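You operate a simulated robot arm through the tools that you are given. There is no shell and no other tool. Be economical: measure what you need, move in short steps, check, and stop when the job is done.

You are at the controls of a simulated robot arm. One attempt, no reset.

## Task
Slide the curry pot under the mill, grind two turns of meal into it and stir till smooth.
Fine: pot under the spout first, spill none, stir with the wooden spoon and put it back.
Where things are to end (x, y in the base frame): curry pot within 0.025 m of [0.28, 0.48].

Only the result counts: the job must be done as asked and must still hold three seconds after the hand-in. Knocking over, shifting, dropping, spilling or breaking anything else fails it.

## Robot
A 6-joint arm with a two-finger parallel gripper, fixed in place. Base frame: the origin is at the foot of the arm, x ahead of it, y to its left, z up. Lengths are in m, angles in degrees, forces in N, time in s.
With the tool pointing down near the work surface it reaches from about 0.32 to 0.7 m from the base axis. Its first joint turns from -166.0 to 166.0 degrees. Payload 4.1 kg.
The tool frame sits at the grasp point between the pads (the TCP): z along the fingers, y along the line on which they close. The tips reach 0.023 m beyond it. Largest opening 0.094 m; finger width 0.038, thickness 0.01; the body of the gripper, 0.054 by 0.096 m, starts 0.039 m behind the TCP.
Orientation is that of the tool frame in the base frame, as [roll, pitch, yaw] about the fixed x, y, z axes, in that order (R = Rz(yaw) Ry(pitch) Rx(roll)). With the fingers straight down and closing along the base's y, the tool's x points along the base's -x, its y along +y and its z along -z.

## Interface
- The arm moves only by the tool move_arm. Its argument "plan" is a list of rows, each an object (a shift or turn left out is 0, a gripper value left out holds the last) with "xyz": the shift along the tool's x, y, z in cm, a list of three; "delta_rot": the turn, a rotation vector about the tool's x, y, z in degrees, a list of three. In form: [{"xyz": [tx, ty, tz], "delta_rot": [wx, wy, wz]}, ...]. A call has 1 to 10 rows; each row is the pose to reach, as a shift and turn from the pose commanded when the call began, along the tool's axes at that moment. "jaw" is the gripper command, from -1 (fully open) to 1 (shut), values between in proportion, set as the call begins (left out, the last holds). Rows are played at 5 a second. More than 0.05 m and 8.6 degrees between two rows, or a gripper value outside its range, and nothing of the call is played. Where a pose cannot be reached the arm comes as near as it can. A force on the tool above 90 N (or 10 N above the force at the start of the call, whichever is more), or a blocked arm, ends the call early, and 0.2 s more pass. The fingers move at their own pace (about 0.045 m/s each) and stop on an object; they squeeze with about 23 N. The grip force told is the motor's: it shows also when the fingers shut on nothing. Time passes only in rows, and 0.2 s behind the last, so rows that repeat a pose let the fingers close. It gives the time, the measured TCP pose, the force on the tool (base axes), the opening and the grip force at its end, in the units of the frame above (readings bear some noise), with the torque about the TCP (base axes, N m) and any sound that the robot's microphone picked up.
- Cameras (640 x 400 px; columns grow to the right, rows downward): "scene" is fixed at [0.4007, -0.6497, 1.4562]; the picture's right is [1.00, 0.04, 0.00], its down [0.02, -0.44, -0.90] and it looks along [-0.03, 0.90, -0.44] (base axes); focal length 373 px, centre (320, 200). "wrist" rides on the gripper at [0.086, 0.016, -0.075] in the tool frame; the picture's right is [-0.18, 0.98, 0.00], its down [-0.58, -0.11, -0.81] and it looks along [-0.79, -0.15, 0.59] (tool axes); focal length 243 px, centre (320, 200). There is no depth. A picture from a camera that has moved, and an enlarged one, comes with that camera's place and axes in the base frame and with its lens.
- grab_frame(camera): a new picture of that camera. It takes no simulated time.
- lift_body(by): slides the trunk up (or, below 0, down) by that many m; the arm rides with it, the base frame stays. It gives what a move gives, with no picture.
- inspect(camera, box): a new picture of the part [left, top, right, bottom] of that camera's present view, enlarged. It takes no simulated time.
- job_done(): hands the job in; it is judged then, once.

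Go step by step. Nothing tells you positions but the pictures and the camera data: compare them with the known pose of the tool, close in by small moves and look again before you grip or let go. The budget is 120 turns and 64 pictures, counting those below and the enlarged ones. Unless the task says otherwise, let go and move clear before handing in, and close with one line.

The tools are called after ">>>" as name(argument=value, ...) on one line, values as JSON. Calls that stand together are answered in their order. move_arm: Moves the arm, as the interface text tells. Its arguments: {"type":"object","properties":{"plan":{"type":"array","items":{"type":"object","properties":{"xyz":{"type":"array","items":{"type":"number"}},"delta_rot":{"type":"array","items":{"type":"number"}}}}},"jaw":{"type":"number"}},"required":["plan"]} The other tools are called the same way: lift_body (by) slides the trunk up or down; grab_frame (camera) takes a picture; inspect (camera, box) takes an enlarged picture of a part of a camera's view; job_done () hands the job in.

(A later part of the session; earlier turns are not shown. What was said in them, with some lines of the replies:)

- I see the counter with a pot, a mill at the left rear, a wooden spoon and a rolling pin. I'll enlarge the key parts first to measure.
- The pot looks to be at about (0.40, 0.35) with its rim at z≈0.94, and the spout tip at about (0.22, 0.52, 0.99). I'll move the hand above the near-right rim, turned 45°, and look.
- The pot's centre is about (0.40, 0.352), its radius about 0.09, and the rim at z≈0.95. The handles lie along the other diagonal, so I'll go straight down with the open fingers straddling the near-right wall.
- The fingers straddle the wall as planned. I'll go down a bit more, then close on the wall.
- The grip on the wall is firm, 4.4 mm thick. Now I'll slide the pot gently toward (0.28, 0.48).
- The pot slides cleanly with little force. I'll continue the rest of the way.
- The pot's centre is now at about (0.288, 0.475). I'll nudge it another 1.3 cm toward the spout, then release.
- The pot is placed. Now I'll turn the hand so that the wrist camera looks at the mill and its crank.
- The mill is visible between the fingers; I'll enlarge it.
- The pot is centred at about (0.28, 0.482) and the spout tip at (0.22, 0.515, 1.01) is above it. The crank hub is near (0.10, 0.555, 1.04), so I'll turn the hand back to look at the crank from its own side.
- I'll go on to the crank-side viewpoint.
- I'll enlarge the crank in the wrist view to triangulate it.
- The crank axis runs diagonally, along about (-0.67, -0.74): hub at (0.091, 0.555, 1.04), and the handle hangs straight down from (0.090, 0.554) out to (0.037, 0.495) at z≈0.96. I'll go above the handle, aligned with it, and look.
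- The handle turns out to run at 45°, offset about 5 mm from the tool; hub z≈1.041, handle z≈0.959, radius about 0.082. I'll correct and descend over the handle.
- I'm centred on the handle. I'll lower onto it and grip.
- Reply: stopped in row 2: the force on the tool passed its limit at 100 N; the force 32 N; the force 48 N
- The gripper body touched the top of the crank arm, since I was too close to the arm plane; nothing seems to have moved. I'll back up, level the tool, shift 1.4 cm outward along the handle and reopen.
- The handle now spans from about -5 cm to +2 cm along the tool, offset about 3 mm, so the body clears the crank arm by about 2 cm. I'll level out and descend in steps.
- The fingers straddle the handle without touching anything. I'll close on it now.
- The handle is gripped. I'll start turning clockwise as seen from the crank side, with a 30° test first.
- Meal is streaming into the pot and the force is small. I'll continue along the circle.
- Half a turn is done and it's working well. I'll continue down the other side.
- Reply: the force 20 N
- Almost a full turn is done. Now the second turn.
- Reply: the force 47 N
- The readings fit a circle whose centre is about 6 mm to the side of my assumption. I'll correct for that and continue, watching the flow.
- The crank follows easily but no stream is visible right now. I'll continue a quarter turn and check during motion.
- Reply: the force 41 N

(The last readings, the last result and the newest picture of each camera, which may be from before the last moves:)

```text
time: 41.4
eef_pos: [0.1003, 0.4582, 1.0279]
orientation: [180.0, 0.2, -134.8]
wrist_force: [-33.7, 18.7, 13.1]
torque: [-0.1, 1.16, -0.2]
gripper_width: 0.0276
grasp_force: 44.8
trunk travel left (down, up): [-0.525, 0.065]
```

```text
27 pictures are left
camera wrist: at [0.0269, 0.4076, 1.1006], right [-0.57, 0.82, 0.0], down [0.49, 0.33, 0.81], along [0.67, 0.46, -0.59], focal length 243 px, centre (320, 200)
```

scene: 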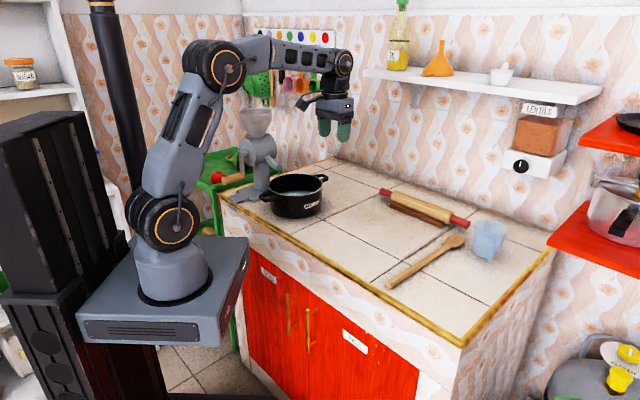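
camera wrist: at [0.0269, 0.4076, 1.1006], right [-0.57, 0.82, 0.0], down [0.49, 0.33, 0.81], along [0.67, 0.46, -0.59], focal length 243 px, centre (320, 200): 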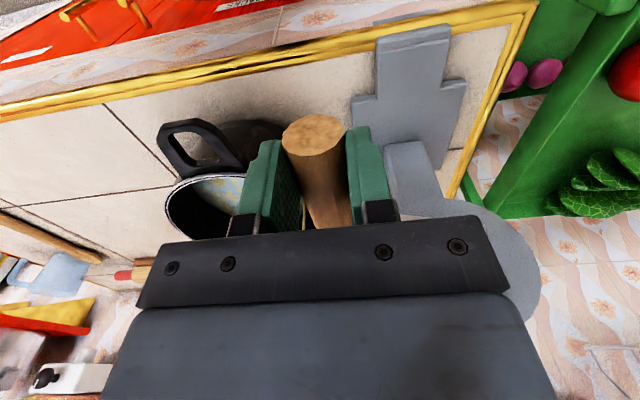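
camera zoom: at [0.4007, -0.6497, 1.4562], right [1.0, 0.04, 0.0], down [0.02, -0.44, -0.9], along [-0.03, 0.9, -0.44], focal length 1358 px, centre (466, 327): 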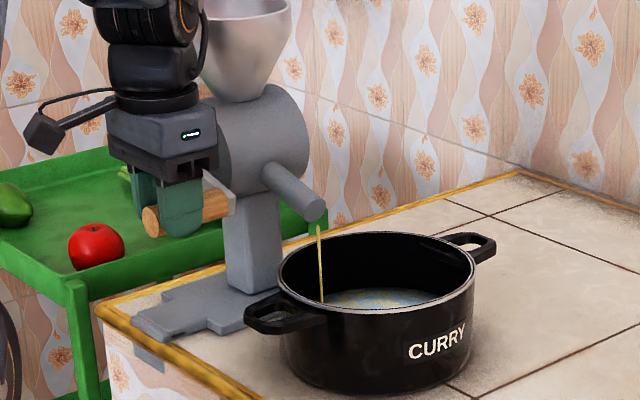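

Flow resumed, so the stream only shows while the crank is moving. I'll tighten the radius slightly and finish the second turn just past the bottom.

>>> move_arm(plan=[{"xyz": [0, 1.37, 1.9]}, {"xyz": [0, 2.47, 3.63]}, {"xyz": [0, 3.98, 5.01]}, {"xyz": [0, 5.8, 5.96]}, {"xyz": [0, 7.8, 6.4]}, {"xyz": [0, 9.6, 6.4]}, {"xyz": [0, 9.8, 6.35]}, {"xyz": [0, 9.8, 6.35]}])

>>> inspect(camera="scene", box=[220, 110, 340, 220])

```text
time: 43.2
eef_pos: [0.0353, 0.523, 0.9617]
orientation: [-179.9, 0.1, -134.9]
wrist_force: [5.8, 1.0, -9.6]
torque: [0.68, -0.22, -0.1]
gripper_width: 0.0279
grasp_force: 45.1
trunk travel left (down, up): [-0.525, 0.065]
```

```text
3.64 times, centred on (280, 165) of scene
camera zoom: at [0.4007, -0.6497, 1.4562], right [1.0, 0.04, 0.0], down [0.02, -0.44, -0.9], along [-0.03, 0.9, -0.44], focal length 1358 px, centre (466, 327)
```

zoom: 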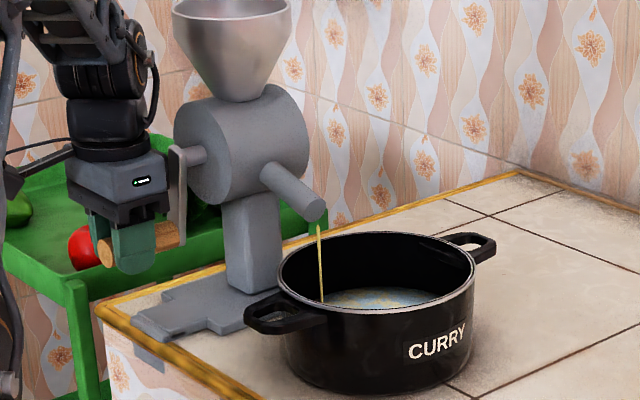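

Two turns are complete. I'll release the handle and lift clear.

>>> move_arm(plan=[{"xyz": [0, 0, 0]}, {"xyz": [0, 0, 0]}, {"xyz": [0, 0, 0]}, {"xyz": [0, 0, 0]}, {"xyz": [0, 0, 0]}], jaw=-1)

>>> move_arm(plan=[{"xyz": [0.3, 0, -1]}, {"xyz": [0.6, 0, -3]}, {"xyz": [1, 0, -6]}, {"xyz": [1.5, 0, -10]}, {"xyz": [2, -1, -14]}, {"xyz": [3, -4, -18]}, {"xyz": [3, -8, -21]}, {"xyz": [3, -12, -24]}])

>>> grab_frame(camera="scene")

```text
time: 44.4
eef_pos: [0.0351, 0.5229, 0.9622]
orientation: [-180.0, 0.1, -134.9]
wrist_force: [0.6, 0.1, 0.7]
torque: [0.02, 0.0, 0.0]
gripper_width: 0.0938
grasp_force: 0.0
trunk travel left (down, up): [-0.525, 0.065]
```

```text
refused: row 6 steps farther than a row can; nothing moved
```

```text
25 pictures are left
```

scene: 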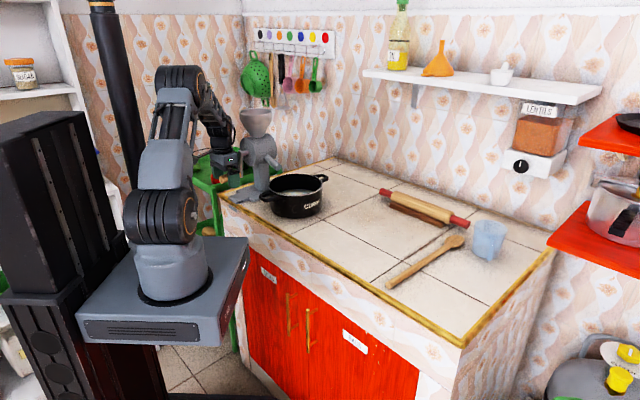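

The mill has stopped, and nothing is spilled. I'll lift clear in a legal plan and move away over the counter.

>>> move_arm(plan=[{"xyz": [0.3, 0, -1]}, {"xyz": [0.6, 0, -3]}, {"xyz": [1, 0, -6]}, {"xyz": [1.5, 0, -9.5]}, {"xyz": [2, -1, -13]}, {"xyz": [2.5, -3, -16.5]}, {"xyz": [2.5, -6, -20]}, {"xyz": [2.5, -10, -22]}, {"xyz": [2.5, -14, -23]}, {"xyz": [2.5, -18, -23]}])

>>> inspect(camera="scene", box=[220, 110, 340, 220])

```text
time: 46.6
eef_pos: [0.1437, 0.3769, 1.1919]
orientation: [180.0, 0.1, -134.9]
wrist_force: [-0.8, -0.1, -0.4]
torque: [0.03, 0.03, 0.03]
gripper_width: 0.094
grasp_force: 0.0
trunk travel left (down, up): [-0.525, 0.065]
```

```text
3.64 times, centred on (280, 165) of scene
camera zoom: at [0.4007, -0.6497, 1.4562], right [1.0, 0.04, 0.0], down [0.02, -0.44, -0.9], along [-0.03, 0.9, -0.44], focal length 1358 px, centre (466, 327)
```

zoom: 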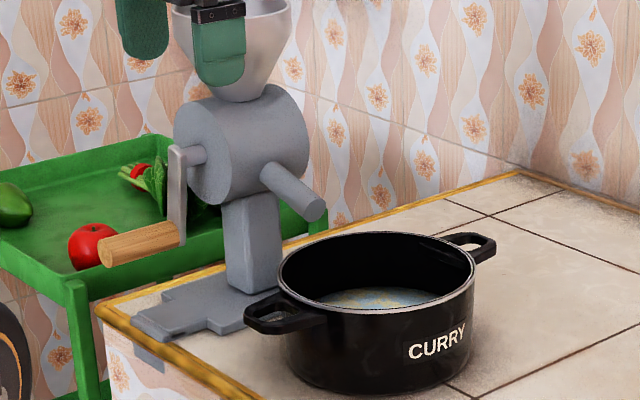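

The mill has stopped with meal in the pot. Now I'll travel toward the spoon, turning the hand 180° so the bowl will be on its camera side.

>>> move_arm(plan=[{"xyz": [-0.8, -2.5, 0], "delta_rot": [0, 0, -8]}, {"xyz": [-1.7, -5, 0], "delta_rot": [0, 0, -16]}, {"xyz": [-2.5, -7.5, 0], "delta_rot": [0, 0, -24]}, {"xyz": [-3.4, -10, 0], "delta_rot": [0, 0, -32]}, {"xyz": [-4.2, -12.5, 0], "delta_rot": [0, 0, -40]}, {"xyz": [-5, -15, 0], "delta_rot": [0, 0, -48]}, {"xyz": [-5.9, -17.5, 0], "delta_rot": [0, 0, -56]}, {"xyz": [-6.7, -20, 0], "delta_rot": [0, 0, -64]}, {"xyz": [-7.6, -22.5, 0], "delta_rot": [0, 0, -72]}, {"xyz": [-8.4, -25, 0], "delta_rot": [0, 0, -80]}])

```text
time: 48.8
eef_pos: [0.3838, 0.2584, 1.1939]
orientation: [-179.9, 0.0, -54.8]
wrist_force: [-0.3, 0.1, 0.4]
torque: [0.02, 0.02, -0.03]
gripper_width: 0.0942
grasp_force: 0.1
trunk travel left (down, up): [-0.525, 0.065]
```

>>> move_arm(plan=[{"xyz": [2.3, -1, 0.4], "delta_rot": [0, 0, -8]}, {"xyz": [4.6, -2, 0.8], "delta_rot": [0, 0, -16]}, {"xyz": [6.9, -3.1, 1.2], "delta_rot": [0, 0, -24]}, {"xyz": [9.2, -4.1, 1.7], "delta_rot": [0, 0, -32]}, {"xyz": [11.5, -5.1, 2.1], "delta_rot": [0, 0, -40]}, {"xyz": [13.7, -6.2, 2.6], "delta_rot": [0, 0, -48]}, {"xyz": [16, -7.2, 3], "delta_rot": [0, 0, -56]}, {"xyz": [18.3, -8.2, 3.5], "delta_rot": [0, 0, -64]}, {"xyz": [20.6, -9.3, 4], "delta_rot": [0, 0, -72]}, {"xyz": [22.9, -10.3, 4.4], "delta_rot": [0, 0, -80]}])

>>> move_arm(plan=[{"xyz": [0, 0, 0], "delta_rot": [0, 0, -7]}, {"xyz": [0, 0, 0], "delta_rot": [0, 0, -14]}, {"xyz": [0, 0, 0], "delta_rot": [0, 0, -20]}])

>>> grab_frame(camera="wrist")

>>> inspect(camera="scene", box=[370, 170, 530, 310])

```text
time: 51.0
eef_pos: [0.539, 0.2397, 1.1299]
orientation: [177.1, -0.5, 20.5]
wrist_force: [-0.1, 1.7, 0.1]
torque: [-0.1, -0.04, 0.02]
gripper_width: 0.0943
grasp_force: 0.2
out of reach, approached as far as the arm can: row 9, 10
trunk travel left (down, up): [-0.525, 0.065]
```

```text
time: 51.8
eef_pos: [0.4862, 0.3001, 1.1208]
orientation: [175.4, -0.5, 30.4]
wrist_force: [1.3, -0.1, -0.1]
torque: [0.04, 0.02, -0.04]
gripper_width: 0.0938
grasp_force: 0.0
out of reach, approached as far as the arm can: row 1, 2, 3
trunk travel left (down, up): [-0.525, 0.065]
```

```text
23 pictures are left
camera wrist: at [0.5658, 0.3331, 1.1955], right [0.34, -0.94, 0.08], down [-0.6, -0.15, 0.79], along [-0.73, -0.31, -0.61], focal length 243 px, centre (320, 200)
```

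wrist: 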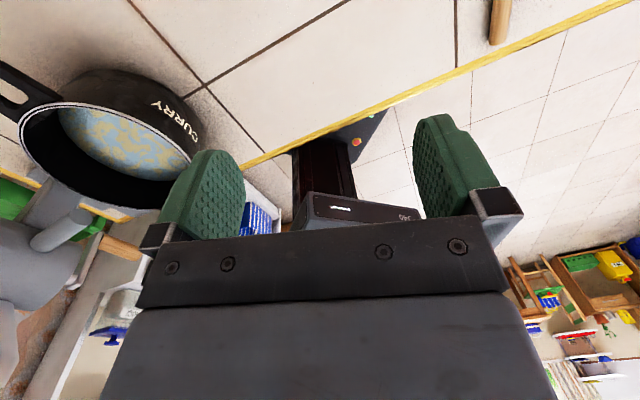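

```text
2.86 times, centred on (450, 240) of scene
camera zoom: at [0.4007, -0.6497, 1.4562], right [1.0, 0.04, 0.0], down [0.02, -0.44, -0.9], along [-0.03, 0.9, -0.44], focal length 1067 px, centre (-51, 86)
```

zoom: 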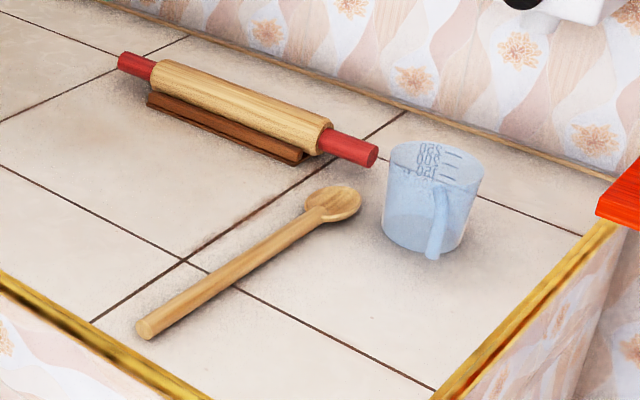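

The last wrist joint hits its limit turning this way. I'll pick the spoon with the natural hand yaw (-135°) instead, so I turn back first.

>>> move_arm(plan=[{"xyz": [0, 0, 0], "delta_rot": [0, 0, 8]}, {"xyz": [0, 0, 0], "delta_rot": [0, 0, 16]}, {"xyz": [0, 0, 0], "delta_rot": [0, 0, 24]}, {"xyz": [0, 0, 0], "delta_rot": [0, 0, 32]}, {"xyz": [0, 0, 0], "delta_rot": [0, 0, 40]}, {"xyz": [0, 0, 0], "delta_rot": [0, 0, 48]}, {"xyz": [0, 0, 0], "delta_rot": [0, 0, 56]}, {"xyz": [0, 0, 0], "delta_rot": [0, 0, 64]}, {"xyz": [0, 0, 0], "delta_rot": [0, 0, 72]}, {"xyz": [0, 0, 0], "delta_rot": [0, 0, 80]}])

```text
time: 54.0
eef_pos: [0.4893, 0.2984, 1.1201]
orientation: [179.7, -4.6, -49.9]
wrist_force: [0.1, 0.1, -0.3]
torque: [0.0, 0.0, 0.02]
gripper_width: 0.0941
grasp_force: 0.1
trunk travel left (down, up): [-0.525, 0.065]
```

>>> move_arm(plan=[{"xyz": [0, 0, 0], "delta_rot": [0.3, -4.6, 0]}])

```text
time: 54.4
eef_pos: [0.4894, 0.297, 1.1218]
orientation: [179.9, 0.0, -49.7]
wrist_force: [0.2, -0.8, -0.4]
torque: [0.0, 0.0, 0.0]
gripper_width: 0.0942
grasp_force: 0.1
trunk travel left (down, up): [-0.525, 0.065]
```

>>> move_arm(plan=[{"xyz": [2, 0.3, 0.2], "delta_rot": [0, 0, 8.5]}, {"xyz": [4, 0.6, 0.4], "delta_rot": [0, 0, 17]}, {"xyz": [6, 0.9, 0.6], "delta_rot": [0, 0, 25.5]}, {"xyz": [8, 1.2, 0.8], "delta_rot": [0, 0, 34]}, {"xyz": [10, 1.5, 1], "delta_rot": [0, 0, 42.5]}, {"xyz": [12, 1.8, 1.2], "delta_rot": [0, 0, 51]}, {"xyz": [14, 2.1, 1.4], "delta_rot": [0, 0, 59.5]}, {"xyz": [16, 2.4, 1.6], "delta_rot": [0, 0, 68]}, {"xyz": [18.3, 2.7, 1.8], "delta_rot": [0, 0, 76.5]}, {"xyz": [20.7, 3, 2], "delta_rot": [0, 0, 85]}])

>>> grab_frame(camera="wrist")

```text
time: 56.6
eef_pos: [0.599, 0.1211, 1.1013]
orientation: [-179.9, 0.0, -135.0]
wrist_force: [0.3, -0.3, 0.9]
torque: [0.02, 0.02, 0.02]
gripper_width: 0.0938
grasp_force: 0.1
trunk travel left (down, up): [-0.525, 0.065]
```

```text
21 pictures are left
camera wrist: at [0.5267, 0.0706, 1.1755], right [-0.57, 0.82, 0.0], down [0.49, 0.33, 0.81], along [0.67, 0.46, -0.59], focal length 243 px, centre (320, 200)
```

wrist: 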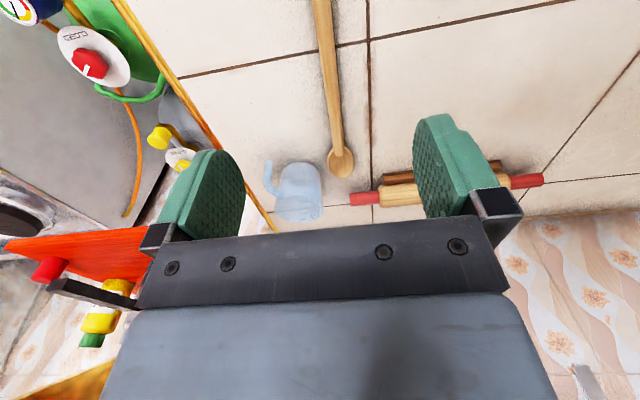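

The spoon lies 2.6° off the tool axis, with its bowl tip about 25 cm ahead. I'll go to a grip point 20 cm from the tip, align and descend.

>>> move_arm(plan=[{"xyz": [-2.7, 0.1, 2], "delta_rot": [0, 0, 2.6]}, {"xyz": [-5.4, 0.1, 5], "delta_rot": [0, 0, 2.6]}, {"xyz": [-5.4, 0.1, 9], "delta_rot": [0, 0, 2.6]}, {"xyz": [-5.4, 0.1, 13], "delta_rot": [0, 0, 2.6]}, {"xyz": [-5.4, 0.1, 16], "delta_rot": [0, 0, 2.6]}, {"xyz": [-5.4, 0.1, 18], "delta_rot": [0, 0, 2.6]}, {"xyz": [-5.4, 0.1, 19], "delta_rot": [0, 0, 2.6]}])

>>> grab_frame(camera="wrist")

>>> inspect(camera="scene", box=[370, 190, 490, 300])

```text
time: 58.2
eef_pos: [0.6396, 0.1561, 0.913]
orientation: [-179.9, 0.1, -137.4]
wrist_force: [0.6, 0.1, -0.4]
torque: [0.01, 0.0, 0.0]
gripper_width: 0.0942
grasp_force: 0.1
trunk travel left (down, up): [-0.525, 0.065]
```

```text
20 pictures are left
camera wrist: at [0.5638, 0.1099, 0.9865], right [-0.53, 0.85, 0.0], down [0.5, 0.31, 0.81], along [0.68, 0.43, -0.59], focal length 243 px, centre (320, 200)
```

wrist: 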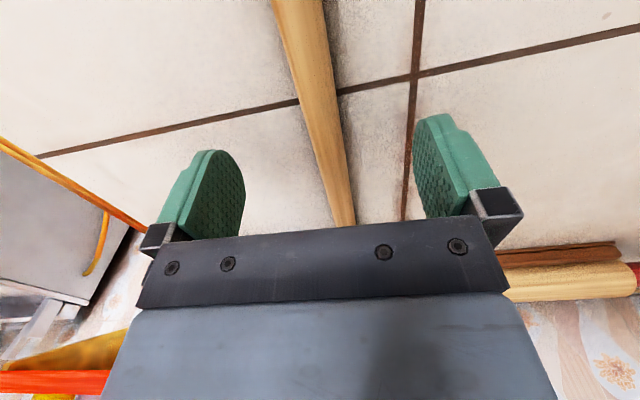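

```text
3.64 times, centred on (430, 245) of scene
camera zoom: at [0.4007, -0.6497, 1.4562], right [1.0, 0.04, 0.0], down [0.02, -0.44, -0.9], along [-0.03, 0.9, -0.44], focal length 1358 px, centre (-80, 36)
```

zoom: 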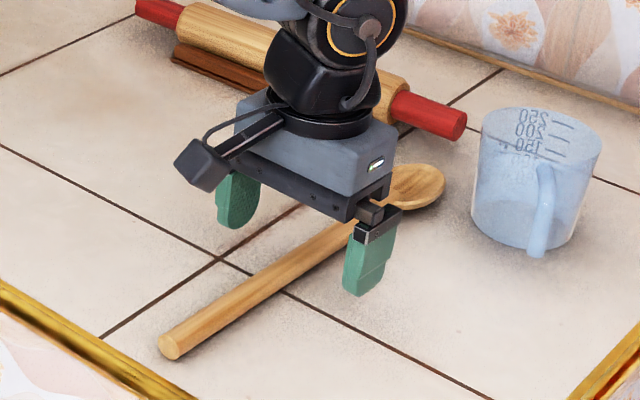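

I'm aligned. I'll lower the tips to just above the counter and close on the handle.

>>> move_arm(plan=[{"xyz": [0, 0.4, 0.5]}, {"xyz": [0, 0.4, 1]}, {"xyz": [0, 0.4, 1.3]}, {"xyz": [0, 0.4, 1.5]}, {"xyz": [0, 0.4, 1.6]}])

>>> inspect(camera="scene", box=[370, 190, 490, 300])

```text
time: 59.4
eef_pos: [0.6346, 0.162, 0.8961]
orientation: [179.9, 0.0, -137.4]
wrist_force: [-0.3, 0.7, 0.1]
torque: [-0.01, 0.01, 0.0]
gripper_width: 0.0941
grasp_force: 0.0
trunk travel left (down, up): [-0.525, 0.065]
```

```text
3.64 times, centred on (430, 245) of scene
camera zoom: at [0.4007, -0.6497, 1.4562], right [1.0, 0.04, 0.0], down [0.02, -0.44, -0.9], along [-0.03, 0.9, -0.44], focal length 1358 px, centre (-80, 36)
```

zoom: 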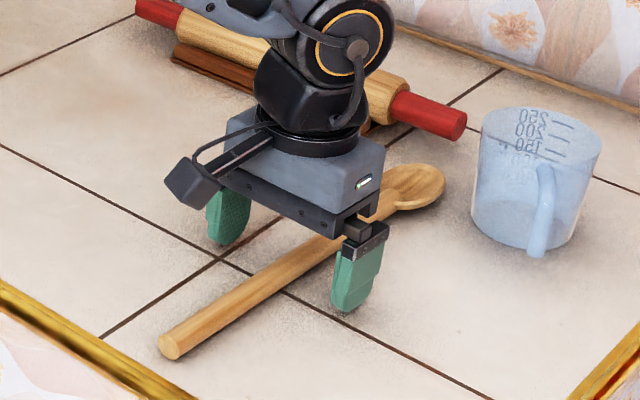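

>>> move_arm(plan=[{"xyz": [0, 0, 0.2]}, {"xyz": [0, 0, 0.3]}])

>>> move_arm(plan=[{"xyz": [0, 0, 0]}, {"xyz": [0, 0, 0]}, {"xyz": [0, 0, 0]}, {"xyz": [0, 0, 0]}, {"xyz": [0, 0, 0]}, {"xyz": [0, 0, 0]}], jaw=1)

```text
time: 60.0
eef_pos: [0.6354, 0.1611, 0.8931]
orientation: [180.0, 0.0, -137.4]
wrist_force: [0.0, -0.4, -0.1]
torque: [0.0, 0.03, -0.03]
gripper_width: 0.094
grasp_force: 0.1
trunk travel left (down, up): [-0.525, 0.065]
```

```text
time: 61.4
eef_pos: [0.6354, 0.1618, 0.8938]
orientation: [-180.0, -0.1, -137.3]
wrist_force: [0.3, -0.2, -0.2]
torque: [0.01, -0.05, 0.01]
gripper_width: 0.0169
grasp_force: 23.3
trunk travel left (down, up): [-0.525, 0.065]
```

The spoon is gripped, 1.7 cm thick; I note the pick pose as (0.635, 0.162, 0.893), yaw -137.4. I'll lift and check.

>>> move_arm(plan=[{"xyz": [0, 0, -1]}, {"xyz": [0, 0, -3]}, {"xyz": [0, 0, -6]}, {"xyz": [0, 0, -10]}, {"xyz": [0, 0, -14]}, {"xyz": [0, 0, -18]}, {"xyz": [0, 0, -22]}, {"xyz": [0, 0, -25.5]}])

>>> grab_frame(camera="scene")

```text
time: 63.2
eef_pos: [0.6388, 0.1572, 1.1491]
orientation: [-180.0, -0.1, -137.4]
wrist_force: [-0.7, -0.4, -0.3]
torque: [-0.03, 0.03, 0.0]
gripper_width: 0.0169
grasp_force: 22.2
trunk travel left (down, up): [-0.525, 0.065]
```

```text
17 pictures are left
```

scene: 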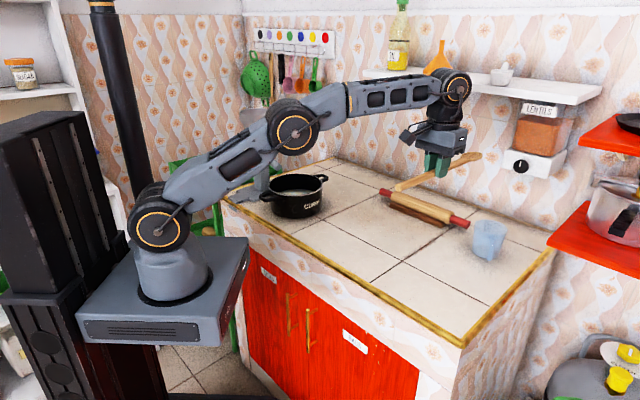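

The spoon is held level with the bowl forward. I'll bring it nearer while turning, so that the bowl ends on the base side before tilting.

>>> move_arm(plan=[{"xyz": [0.5, 2.2, -0.7], "delta_rot": [0, 0, -8]}, {"xyz": [1.1, 4.4, -1.4], "delta_rot": [0, 0, -16]}, {"xyz": [1.7, 6.6, -2.1], "delta_rot": [0, 0, -24]}, {"xyz": [2.2, 8.7, -2.8], "delta_rot": [0, 0, -32]}, {"xyz": [2.8, 10.9, -3.5], "delta_rot": [0, 0, -40]}, {"xyz": [3.4, 13.1, -4.2], "delta_rot": [0, 0, -48]}, {"xyz": [3.9, 15.3, -4.9], "delta_rot": [0, 0, -56]}, {"xyz": [4.5, 17.5, -5.6], "delta_rot": [0, 0, -64]}, {"xyz": [5, 19.7, -6.3], "delta_rot": [0, 0, -72]}, {"xyz": [5.6, 21.8, -7], "delta_rot": [0, 0, -80]}])

```text
time: 65.4
eef_pos: [0.4456, 0.2864, 1.2184]
orientation: [180.0, -0.1, -57.4]
wrist_force: [0.5, 0.8, -0.4]
torque: [-0.04, 0.0, -0.03]
gripper_width: 0.0168
grasp_force: 23.2
trunk travel left (down, up): [-0.525, 0.065]
```

>>> move_arm(plan=[{"xyz": [-1.7, 0.2, 0], "delta_rot": [0, 0, -8]}, {"xyz": [-3.5, 0.5, 0], "delta_rot": [0, 0, -16]}, {"xyz": [-5.2, 0.7, 0], "delta_rot": [0, 0, -24]}, {"xyz": [-7, 1, 0], "delta_rot": [0, 0, -32]}, {"xyz": [-8.7, 1.2, 0], "delta_rot": [0, 0, -40]}, {"xyz": [-10.5, 1.5, 0], "delta_rot": [0, 0, -48]}, {"xyz": [-12.2, 1.8, 0], "delta_rot": [0, 0, -56]}, {"xyz": [-14, 2, 0], "delta_rot": [0, 0, -64]}, {"xyz": [-15.7, 2.3, 0], "delta_rot": [0, 0, -72]}, {"xyz": [-17.5, 2.5, 0], "delta_rot": [0, 0, -80]}])

>>> grab_frame(camera="scene")

```text
time: 67.6
eef_pos: [0.3298, 0.4181, 1.2173]
orientation: [-179.9, 0.0, 22.7]
wrist_force: [0.1, -0.4, -0.8]
torque: [0.07, -0.04, 0.03]
gripper_width: 0.0166
grasp_force: 23.2
trunk travel left (down, up): [-0.525, 0.065]
```

```text
16 pictures are left
```

scene: 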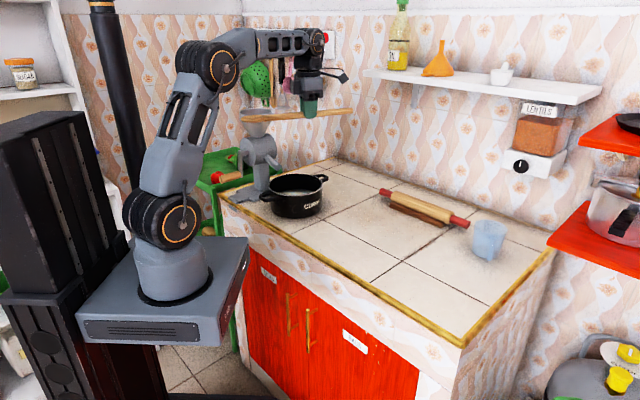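

The hand is flipped as wanted. Now I'll tilt it about the closing axis so the bowl swings down over the pot, staying high.

>>> move_arm(plan=[{"xyz": [-0.2, -0.6, -0.2], "delta_rot": [0, 8, 0]}, {"xyz": [-0.4, -1.3, -0.4], "delta_rot": [0, 16, 0]}, {"xyz": [-0.6, -1.9, -0.6], "delta_rot": [0, 24, 0]}, {"xyz": [-0.8, -2.6, -0.8], "delta_rot": [0, 32, 0]}, {"xyz": [-1, -3.2, -1], "delta_rot": [0, 40, 0]}, {"xyz": [-1.2, -3.9, -1.2], "delta_rot": [0, 48, 0]}, {"xyz": [-1.4, -4.5, -1.4], "delta_rot": [0, 56, 0]}, {"xyz": [-1.6, -5.2, -1.6], "delta_rot": [0, 64, 0]}, {"xyz": [-1.8, -5.8, -1.8], "delta_rot": [0, 72, 0]}, {"xyz": [-2.1, -6.5, -2], "delta_rot": [0, 80, 0]}])

>>> grab_frame(camera="scene")

>>> grab_frame(camera="wrist")

```text
time: 69.8
eef_pos: [0.2861, 0.4719, 1.2378]
orientation: [-180.0, -80.1, 22.5]
wrist_force: [0.3, -0.8, -0.4]
torque: [0.0, 0.0, -0.01]
gripper_width: 0.017
grasp_force: 23.0
trunk travel left (down, up): [-0.525, 0.065]
```

```text
15 pictures are left
```

scene: 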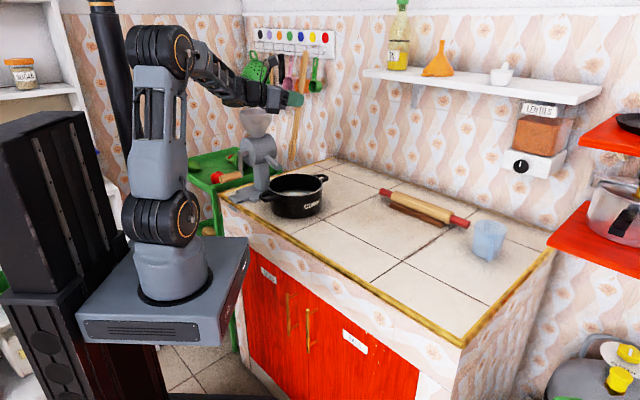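

```text
14 pictures are left
camera wrist: at [0.2377, 0.4341, 1.3345], right [0.35, -0.92, -0.18], down [-0.87, -0.24, -0.43], along [0.35, 0.31, -0.88], focal length 243 px, centre (320, 200)
```

wrist: 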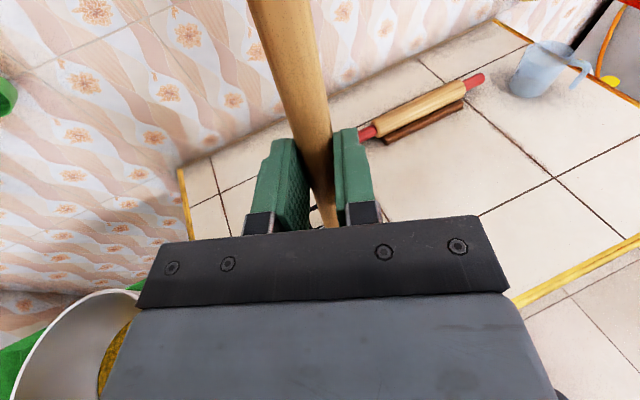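

The spoon hangs almost upright over the pot. I'll enlarge to check where the bowl is relative to the rim and spout.

>>> inspect(camera="scene", box=[230, 80, 350, 220])

```text
2.86 times, centred on (290, 150) of scene
camera zoom: at [0.4007, -0.6497, 1.4562], right [1.0, 0.04, 0.0], down [0.02, -0.44, -0.9], along [-0.03, 0.9, -0.44], focal length 1067 px, centre (406, 343)
```

zoom: 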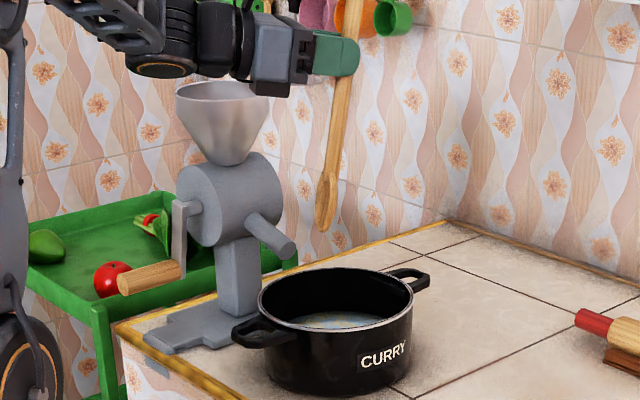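

The bowl tip is at about (0.26, 0.46, 1.05). I'll shift it toward the pot's centre and lower it to just above the liquid.

>>> move_arm(plan=[{"xyz": [0.25, 0.16, 1.43]}, {"xyz": [0.5, 0.33, 2.86]}, {"xyz": [-2.46, 0.33, 3.38]}, {"xyz": [-5.9, 0.33, 3.98]}, {"xyz": [-9.35, 0.33, 4.58]}, {"xyz": [-11.81, 0.33, 5.01]}, {"xyz": [-12.8, 0.33, 5.18]}])

>>> inspect(camera="scene", box=[230, 80, 350, 220])

```text
time: 71.4
eef_pos: [0.315, 0.4786, 1.103]
orientation: [-179.9, -80.0, 22.5]
wrist_force: [-0.2, -0.4, 0.0]
torque: [-0.03, 0.01, -0.03]
gripper_width: 0.0167
grasp_force: 23.1
trunk travel left (down, up): [-0.525, 0.065]
```

```text
2.86 times, centred on (290, 150) of scene
camera zoom: at [0.4007, -0.6497, 1.4562], right [1.0, 0.04, 0.0], down [0.02, -0.44, -0.9], along [-0.03, 0.9, -0.44], focal length 1067 px, centre (406, 343)
```

zoom: 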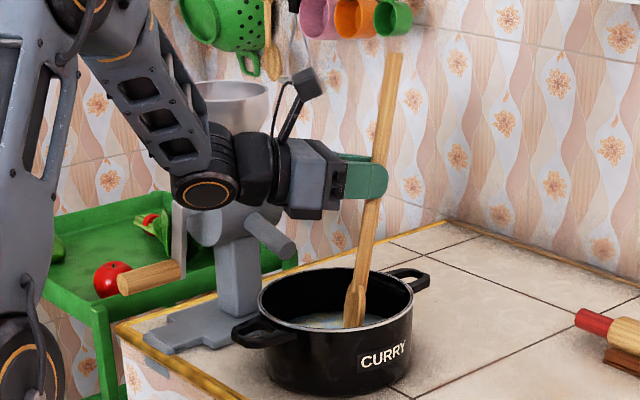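

I'll lower the bowl slowly into the liquid, watching the force.

>>> move_arm(plan=[{"xyz": [-1.08, 0, -0.23]}, {"xyz": [-1.8, 0, -0.6]}, {"xyz": [-2.5, 0, -0.75]}, {"xyz": [-3.1, 0, -0.65]}, {"xyz": [-3.6, 0, -0.56]}, {"xyz": [-3.9, 0, -0.5]}])

>>> inspect(camera="scene", box=[250, 110, 350, 220])

```text
time: 72.8
eef_pos: [0.3024, 0.4718, 1.069]
orientation: [-178.9, -80.5, 21.5]
wrist_force: [3.6, 2.1, 20.0]
torque: [0.24, -0.23, 0.01]
gripper_width: 0.0173
grasp_force: 22.7
trunk travel left (down, up): [-0.525, 0.065]
```

```text
3.64 times, centred on (300, 165) of scene
camera zoom: at [0.4007, -0.6497, 1.4562], right [1.0, 0.04, 0.0], down [0.02, -0.44, -0.9], along [-0.03, 0.9, -0.44], focal length 1358 px, centre (393, 327)
```

zoom: 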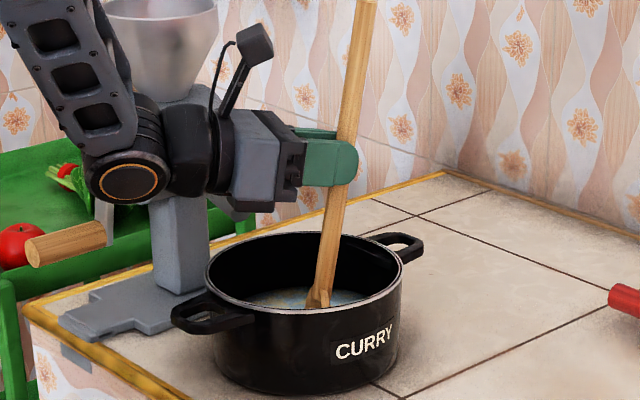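

The bowl touched the pot's bottom with about 20 N, so I'll raise it about 1 cm and stir one gentle circle.

>>> move_arm(plan=[{"xyz": [1.15, 0.12, -0.37]}, {"xyz": [1.19, -1.35, -0.17]}, {"xyz": [1.36, -2.42, 0.84]}, {"xyz": [1.62, -2.68, 2.28]}, {"xyz": [1.85, -2.03, 3.6]}, {"xyz": [1.96, -0.72, 4.28]}, {"xyz": [1.93, 0.75, 4.08]}, {"xyz": [1.75, 1.82, 3.07]}, {"xyz": [1.5, 2.08, 1.63]}, {"xyz": [1.27, 1.43, 0.31]}])

>>> inspect(camera="scene", box=[250, 110, 350, 220])

```text
time: 75.0
eef_pos: [0.3143, 0.4613, 1.0776]
orientation: [179.8, -80.0, 22.7]
wrist_force: [0.0, -0.1, 0.0]
torque: [0.0, 0.0, -0.03]
gripper_width: 0.017
grasp_force: 23.3
trunk travel left (down, up): [-0.525, 0.065]
```

```text
3.64 times, centred on (300, 165) of scene
camera zoom: at [0.4007, -0.6497, 1.4562], right [1.0, 0.04, 0.0], down [0.02, -0.44, -0.9], along [-0.03, 0.9, -0.44], focal length 1358 px, centre (393, 327)
```

zoom: 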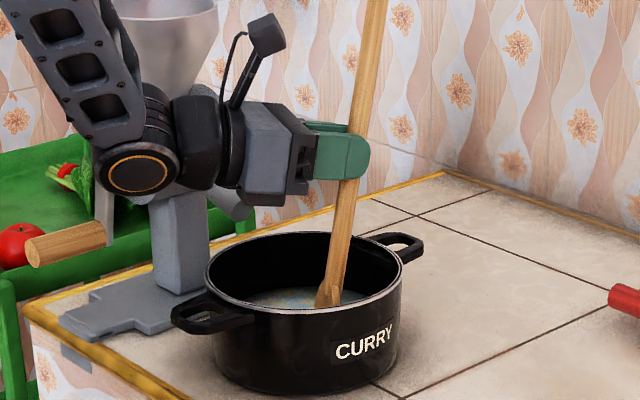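

Stirring is free of contact. I'll repeat the circle several times.

>>> move_arm(plan=[{"xyz": [-0.12, -1.31, -0.69]}, {"xyz": [-0.08, -2.78, -0.48]}, {"xyz": [0.09, -3.85, 0.53]}, {"xyz": [0.34, -4.1, 1.97]}, {"xyz": [0.57, -3.45, 3.28]}, {"xyz": [0.69, -2.14, 3.97]}, {"xyz": [0.66, -0.67, 3.76]}, {"xyz": [0.48, 0.39, 2.75]}, {"xyz": [0.23, 0.65, 1.31]}, {"xyz": [0, 0, 0]}])

>>> move_arm(plan=[{"xyz": [-0.12, -1.31, -0.69]}, {"xyz": [-0.08, -2.78, -0.48]}, {"xyz": [0.09, -3.85, 0.53]}, {"xyz": [0.34, -4.1, 1.97]}, {"xyz": [0.57, -3.45, 3.28]}, {"xyz": [0.69, -2.14, 3.97]}, {"xyz": [0.66, -0.67, 3.76]}, {"xyz": [0.48, 0.39, 2.75]}, {"xyz": [0.23, 0.65, 1.31]}, {"xyz": [0, 0, 0]}])

>>> move_arm(plan=[{"xyz": [-0.12, -1.31, -0.69]}, {"xyz": [-0.08, -2.78, -0.48]}, {"xyz": [0.09, -3.85, 0.53]}, {"xyz": [0.34, -4.1, 1.97]}, {"xyz": [0.57, -3.45, 3.28]}, {"xyz": [0.69, -2.14, 3.97]}, {"xyz": [0.66, -0.67, 3.76]}, {"xyz": [0.48, 0.39, 2.75]}, {"xyz": [0.23, 0.65, 1.31]}, {"xyz": [0, 0, 0]}])

>>> inspect(camera="scene", box=[265, 150, 335, 220])

```text
time: 77.2
eef_pos: [0.3142, 0.4613, 1.0774]
orientation: [179.8, -80.0, 22.8]
wrist_force: [0.5, -0.6, -0.5]
torque: [0.02, -0.02, -0.02]
gripper_width: 0.0168
grasp_force: 23.0
trunk travel left (down, up): [-0.525, 0.065]
```

```text
time: 79.4
eef_pos: [0.3122, 0.4641, 1.0794]
orientation: [179.7, -80.0, 22.8]
wrist_force: [-0.6, 0.9, -0.6]
torque: [0.0, -0.01, 0.01]
gripper_width: 0.0167
grasp_force: 23.1
trunk travel left (down, up): [-0.525, 0.065]
```

```text
time: 81.6
eef_pos: [0.3147, 0.4637, 1.0774]
orientation: [179.9, -80.0, 22.7]
wrist_force: [-0.7, -0.5, -0.6]
torque: [0.03, 0.02, -0.01]
gripper_width: 0.0167
grasp_force: 23.0
trunk travel left (down, up): [-0.525, 0.065]
```

```text
5.71 times, centred on (300, 185) of scene
camera zoom: at [0.4007, -0.6497, 1.4562], right [1.0, 0.04, 0.0], down [0.02, -0.44, -0.9], along [-0.03, 0.9, -0.44], focal length 2134 px, centre (434, 286)
```

zoom: 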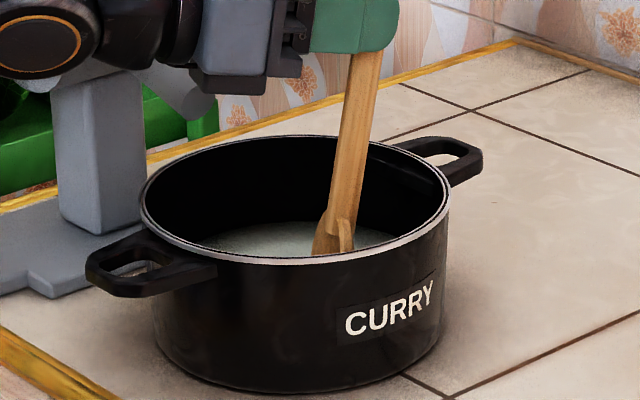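

The surface has become uniform. Two more circles for certainty, then I'll lift the spoon slowly and let it drip over the pot.

>>> move_arm(plan=[{"xyz": [-0.12, -1.31, -0.69]}, {"xyz": [-0.08, -2.78, -0.48]}, {"xyz": [0.09, -3.85, 0.53]}, {"xyz": [0.34, -4.1, 1.97]}, {"xyz": [0.57, -3.45, 3.28]}, {"xyz": [0.69, -2.14, 3.97]}, {"xyz": [0.66, -0.67, 3.76]}, {"xyz": [0.48, 0.39, 2.75]}, {"xyz": [0.23, 0.65, 1.31]}, {"xyz": [0, 0, 0]}])

>>> move_arm(plan=[{"xyz": [-0.12, -1.31, -0.69]}, {"xyz": [-0.08, -2.78, -0.48]}, {"xyz": [0.09, -3.85, 0.53]}, {"xyz": [0.34, -4.1, 1.97]}, {"xyz": [0.57, -3.45, 3.28]}, {"xyz": [0.69, -2.14, 3.97]}, {"xyz": [0.66, -0.67, 3.76]}, {"xyz": [0.48, 0.39, 2.75]}, {"xyz": [0.23, 0.65, 1.31]}, {"xyz": [0, 0, 0]}])

>>> move_arm(plan=[{"xyz": [0.5, 0, 0.5]}, {"xyz": [1.2, 0, 0.6]}, {"xyz": [2.2, 0, 0.5]}, {"xyz": [3.2, 0, 0.3]}, {"xyz": [4.2, 0, 0.1]}, {"xyz": [4.2, 0, 0.1]}, {"xyz": [4.2, 0, 0.1]}, {"xyz": [4.2, 0, 0.1]}, {"xyz": [4.2, 0, 0.1]}, {"xyz": [4.2, 0, 0.1]}])

>>> inspect(camera="scene", box=[250, 110, 350, 220])

```text
time: 83.8
eef_pos: [0.3144, 0.4621, 1.077]
orientation: [179.8, -80.0, 22.8]
wrist_force: [-0.7, -0.1, 0.1]
torque: [0.0, -0.03, 0.03]
gripper_width: 0.0168
grasp_force: 23.0
trunk travel left (down, up): [-0.525, 0.065]
```

```text
time: 86.0
eef_pos: [0.3151, 0.4628, 1.0782]
orientation: [179.8, -80.1, 22.8]
wrist_force: [-0.6, -0.1, -0.2]
torque: [-0.03, 0.01, 0.01]
gripper_width: 0.0169
grasp_force: 22.8
trunk travel left (down, up): [-0.525, 0.065]
```

```text
time: 88.2
eef_pos: [0.3236, 0.4652, 1.1186]
orientation: [179.7, -80.0, 22.9]
wrist_force: [0.4, -0.2, -0.5]
torque: [0.0, 0.02, -0.02]
gripper_width: 0.0168
grasp_force: 23.1
trunk travel left (down, up): [-0.525, 0.065]
```

```text
3.64 times, centred on (300, 165) of scene
camera zoom: at [0.4007, -0.6497, 1.4562], right [1.0, 0.04, 0.0], down [0.02, -0.44, -0.9], along [-0.03, 0.9, -0.44], focal length 1358 px, centre (393, 327)
```

zoom: 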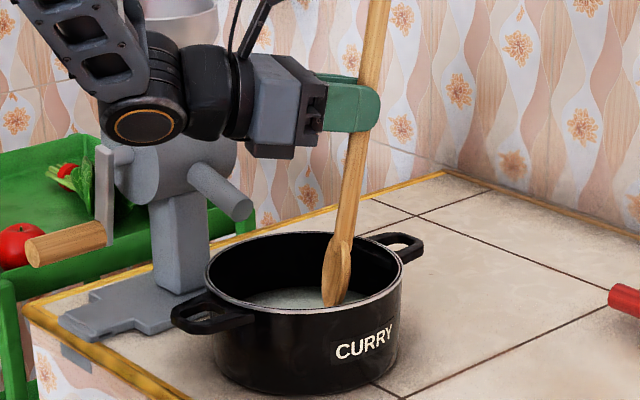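

The curry is smooth and the spoon is out without drips. I'll lift it well clear.

>>> move_arm(plan=[{"xyz": [1.5, 0, -0.26]}, {"xyz": [3.5, 0, -0.61]}, {"xyz": [6, 0, -1.05]}, {"xyz": [9, 0, -1.57]}, {"xyz": [11.8, 0, -2.06]}, {"xyz": [11.8, 0, -2.06]}, {"xyz": [11.8, 0, -2.06]}, {"xyz": [11.8, 0, -2.06]}, {"xyz": [11.8, 0, -2.06]}])

>>> move_arm(plan=[{"xyz": [0, 0, 0], "delta_rot": [0, -8, 0]}, {"xyz": [0, 0, 0], "delta_rot": [0, -16, 0]}, {"xyz": [0, 0, 0], "delta_rot": [0, -24, 0]}, {"xyz": [0, 0, 0], "delta_rot": [0, -32, 0]}, {"xyz": [0, 0, 0], "delta_rot": [0, -40, 0]}, {"xyz": [0, 0, 0], "delta_rot": [0, -48, 0]}, {"xyz": [0, 0, 0], "delta_rot": [0, -56, 0]}, {"xyz": [0, 0, 0], "delta_rot": [0, -64, 0]}, {"xyz": [0, 0, 0], "delta_rot": [0, -72, 0]}, {"xyz": [0, 0, 0], "delta_rot": [0, -80, 0]}])

>>> grab_frame(camera="scene")

```text
time: 90.2
eef_pos: [0.3209, 0.4647, 1.2391]
orientation: [179.7, -80.1, 22.9]
wrist_force: [-0.3, -0.9, -0.6]
torque: [-0.01, 0.0, -0.03]
gripper_width: 0.0168
grasp_force: 23.2
trunk travel left (down, up): [-0.525, 0.065]
```

```text
time: 92.4
eef_pos: [0.3225, 0.4673, 1.2378]
orientation: [180.0, 0.2, 22.6]
wrist_force: [0.2, -0.5, -0.7]
torque: [0.0, -0.02, -0.02]
gripper_width: 0.0166
grasp_force: 23.0
trunk travel left (down, up): [-0.525, 0.065]
```

```text
7 pictures are left
```

scene: 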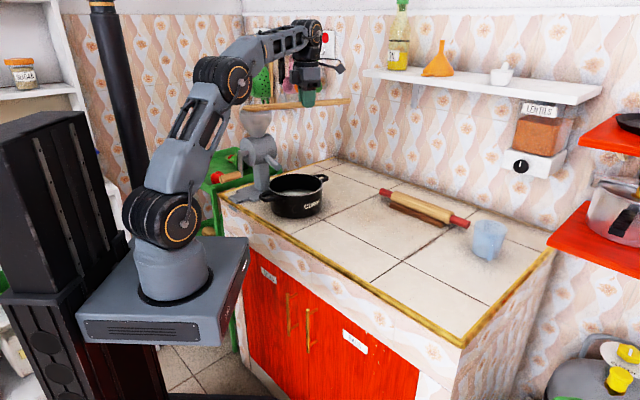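

I'll retrace the path back to the spoon's place.

>>> move_arm(plan=[{"xyz": [0.4, 2.1, 0.2], "delta_rot": [0, 0, 8]}, {"xyz": [0.9, 4.3, 0.4], "delta_rot": [0, 0, 16]}, {"xyz": [1.3, 6.4, 0.6], "delta_rot": [0, 0, 24]}, {"xyz": [1.8, 8.6, 0.8], "delta_rot": [0, 0, 32]}, {"xyz": [2.2, 10.7, 1], "delta_rot": [0, 0, 40]}, {"xyz": [2.7, 12.8, 1.2], "delta_rot": [0, 0, 48]}, {"xyz": [3.1, 15, 1.4], "delta_rot": [0, 0, 56]}, {"xyz": [3.6, 17.1, 1.6], "delta_rot": [0, 0, 64]}, {"xyz": [4, 19.3, 1.8], "delta_rot": [0, 0, 72]}, {"xyz": [4.5, 21.4, 2], "delta_rot": [0, 0, 80]}])

```text
time: 94.6
eef_pos: [0.446, 0.2856, 1.2197]
orientation: [-179.9, 0.0, -57.5]
wrist_force: [-0.6, 0.3, 0.7]
torque: [-0.03, -0.04, 0.01]
gripper_width: 0.017
grasp_force: 23.2
trunk travel left (down, up): [-0.525, 0.065]
```

>>> move_arm(plan=[{"xyz": [2.1, -0.9, 1], "delta_rot": [0, 0, 8]}, {"xyz": [4.2, -1.8, 2], "delta_rot": [0, 0, 16]}, {"xyz": [6.2, -2.8, 3], "delta_rot": [0, 0, 24]}, {"xyz": [8.3, -3.7, 4], "delta_rot": [0, 0, 32]}, {"xyz": [10.4, -4.6, 5], "delta_rot": [0, 0, 40]}, {"xyz": [12.4, -5.6, 6], "delta_rot": [0, 0, 48]}, {"xyz": [14.5, -6.5, 7], "delta_rot": [0, 0, 56]}, {"xyz": [16.6, -7.4, 8], "delta_rot": [0, 0, 64]}, {"xyz": [18.7, -8.4, 9], "delta_rot": [0, 0, 72]}, {"xyz": [20.74, -9.3, 10], "delta_rot": [0, 0, 80]}])

>>> inspect(camera="scene", box=[370, 110, 530, 290])

```text
time: 96.8
eef_pos: [0.6352, 0.1588, 1.1172]
orientation: [-179.9, 0.0, -137.6]
wrist_force: [-0.2, -1.1, -0.2]
torque: [0.0, 0.02, 0.02]
gripper_width: 0.0169
grasp_force: 23.0
trunk travel left (down, up): [-0.525, 0.065]
```

```text
2.22 times, centred on (450, 200) of scene
camera zoom: at [0.4007, -0.6497, 1.4562], right [1.0, 0.04, 0.0], down [0.02, -0.44, -0.9], along [-0.03, 0.9, -0.44], focal length 830 px, centre (31, 200)
```

zoom: 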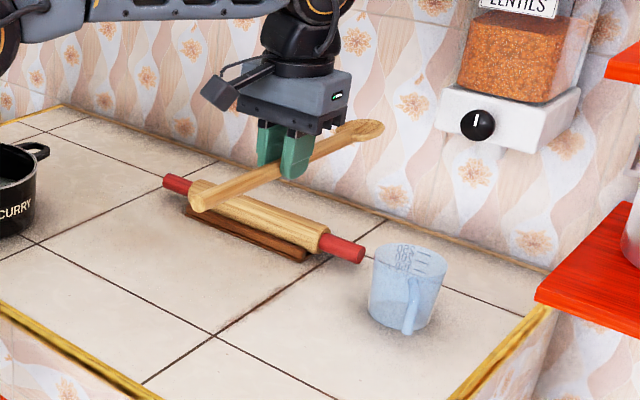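

The spoon is level and aligned with its old spot. I'll lower it slowly.

>>> move_arm(plan=[{"xyz": [0, 0.1, 4]}, {"xyz": [0, 0.1, 8.5]}, {"xyz": [0, 0.1, 13]}, {"xyz": [0, 0.1, 16.5]}, {"xyz": [0, 0.1, 19]}, {"xyz": [0, 0.1, 20.5]}, {"xyz": [0, 0.1, 21.3]}, {"xyz": [0, 0.1, 21.8]}, {"xyz": [0, 0.1, 22]}])

>>> inspect(camera="scene", box=[360, 170, 540, 310])

```text
time: 98.8
eef_pos: [0.6354, 0.1612, 0.8974]
orientation: [-179.9, 0.0, -137.4]
wrist_force: [0.3, 0.6, -1.1]
torque: [-0.01, 0.08, 0.04]
gripper_width: 0.017
grasp_force: 23.2
trunk travel left (down, up): [-0.525, 0.065]
```

```text
2.86 times, centred on (450, 240) of scene
camera zoom: at [0.4007, -0.6497, 1.4562], right [1.0, 0.04, 0.0], down [0.02, -0.44, -0.9], along [-0.03, 0.9, -0.44], focal length 1067 px, centre (-51, 86)
```

zoom: 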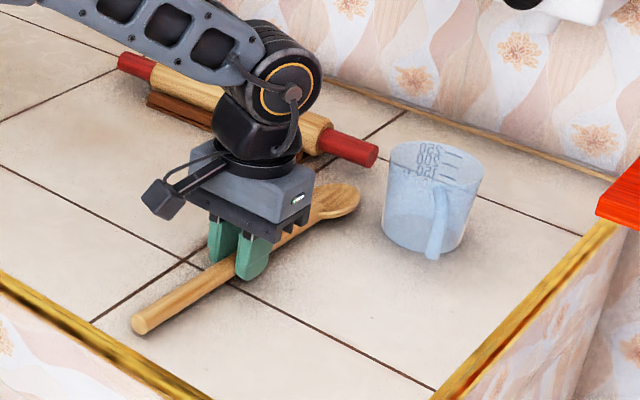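

It matches the original spot within a few millimetres. I'll lower the last 4 mm and release.

>>> move_arm(plan=[{"xyz": [-0.1, 0, 0.2]}, {"xyz": [-0.2, 0, 0.4]}, {"xyz": [-0.2, 0, 0.4]}])

>>> move_arm(plan=[{"xyz": [0, 0, 0]}, {"xyz": [0, 0, 0]}, {"xyz": [0, 0, 0]}, {"xyz": [0, 0, 0]}, {"xyz": [0, 0, 0]}], jaw=-1)

>>> move_arm(plan=[{"xyz": [0, 0, -1]}, {"xyz": [0, 0, -3]}, {"xyz": [0, 0, -6]}, {"xyz": [0, 0, -10]}, {"xyz": [0, 0, -14]}, {"xyz": [1, 0, -18]}, {"xyz": [4, 0, -22]}, {"xyz": [8, 0, -25]}, {"xyz": [12, 0, -28]}])

>>> grab_frame(camera="scene")

>>> inspect(camera="scene", box=[220, 110, 340, 220])

```text
time: 99.6
eef_pos: [0.6358, 0.1643, 0.8943]
orientation: [-179.9, 0.0, -137.4]
wrist_force: [0.1, -0.4, 1.4]
torque: [0.11, -0.14, -0.04]
gripper_width: 0.0165
grasp_force: 22.6
trunk travel left (down, up): [-0.525, 0.065]
```

```text
time: 100.8
eef_pos: [0.6359, 0.1637, 0.8942]
orientation: [-179.9, 0.0, -137.4]
wrist_force: [-0.2, -0.1, 0.5]
torque: [0.02, -0.02, 0.0]
gripper_width: 0.0941
grasp_force: 0.0
trunk travel left (down, up): [-0.525, 0.065]
```

```text
time: 102.8
eef_pos: [0.5442, 0.0786, 1.1735]
orientation: [-179.8, 0.1, -137.4]
wrist_force: [0.3, -0.4, 0.4]
torque: [0.01, 0.02, -0.02]
gripper_width: 0.0943
grasp_force: 0.1
trunk travel left (down, up): [-0.525, 0.065]
```

```text
4 pictures are left
```

scene: 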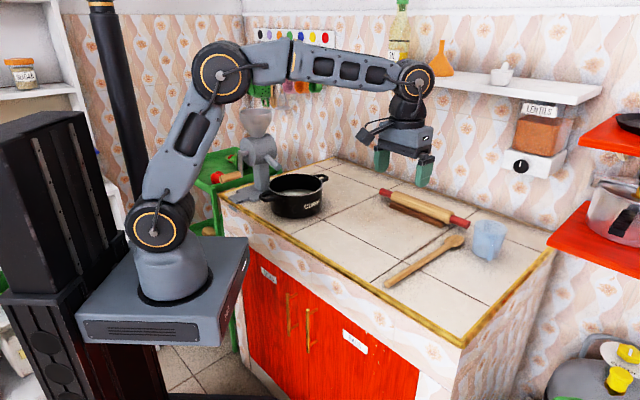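

```text
3.64 times, centred on (280, 165) of scene
camera zoom: at [0.4007, -0.6497, 1.4562], right [1.0, 0.04, 0.0], down [0.02, -0.44, -0.9], along [-0.03, 0.9, -0.44], focal length 1358 px, centre (466, 327)
```

zoom: 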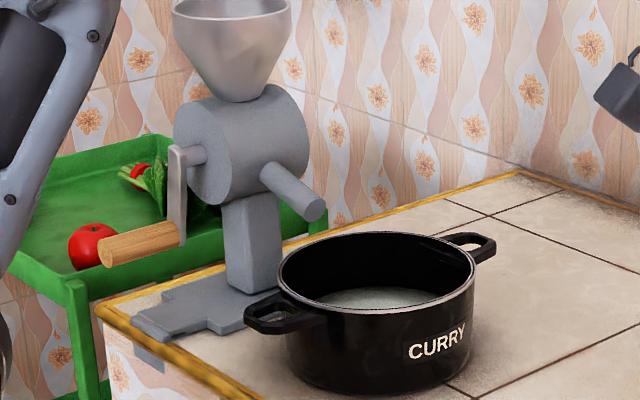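

The curry is smooth, the pot sits under the spout, the spoon is back in its place and nothing is spilled. I'm handing in.

>>> job_done()

```text
The job is handed in.
```

The pot is under the mill at about (0.28, 0.48). Two turns of meal went in, the curry is stirred smooth, and the wooden spoon is back within a few millimetres of where it lay. I saw no spills; early on, the gripper bumped the crank arm once, with no visible shift.
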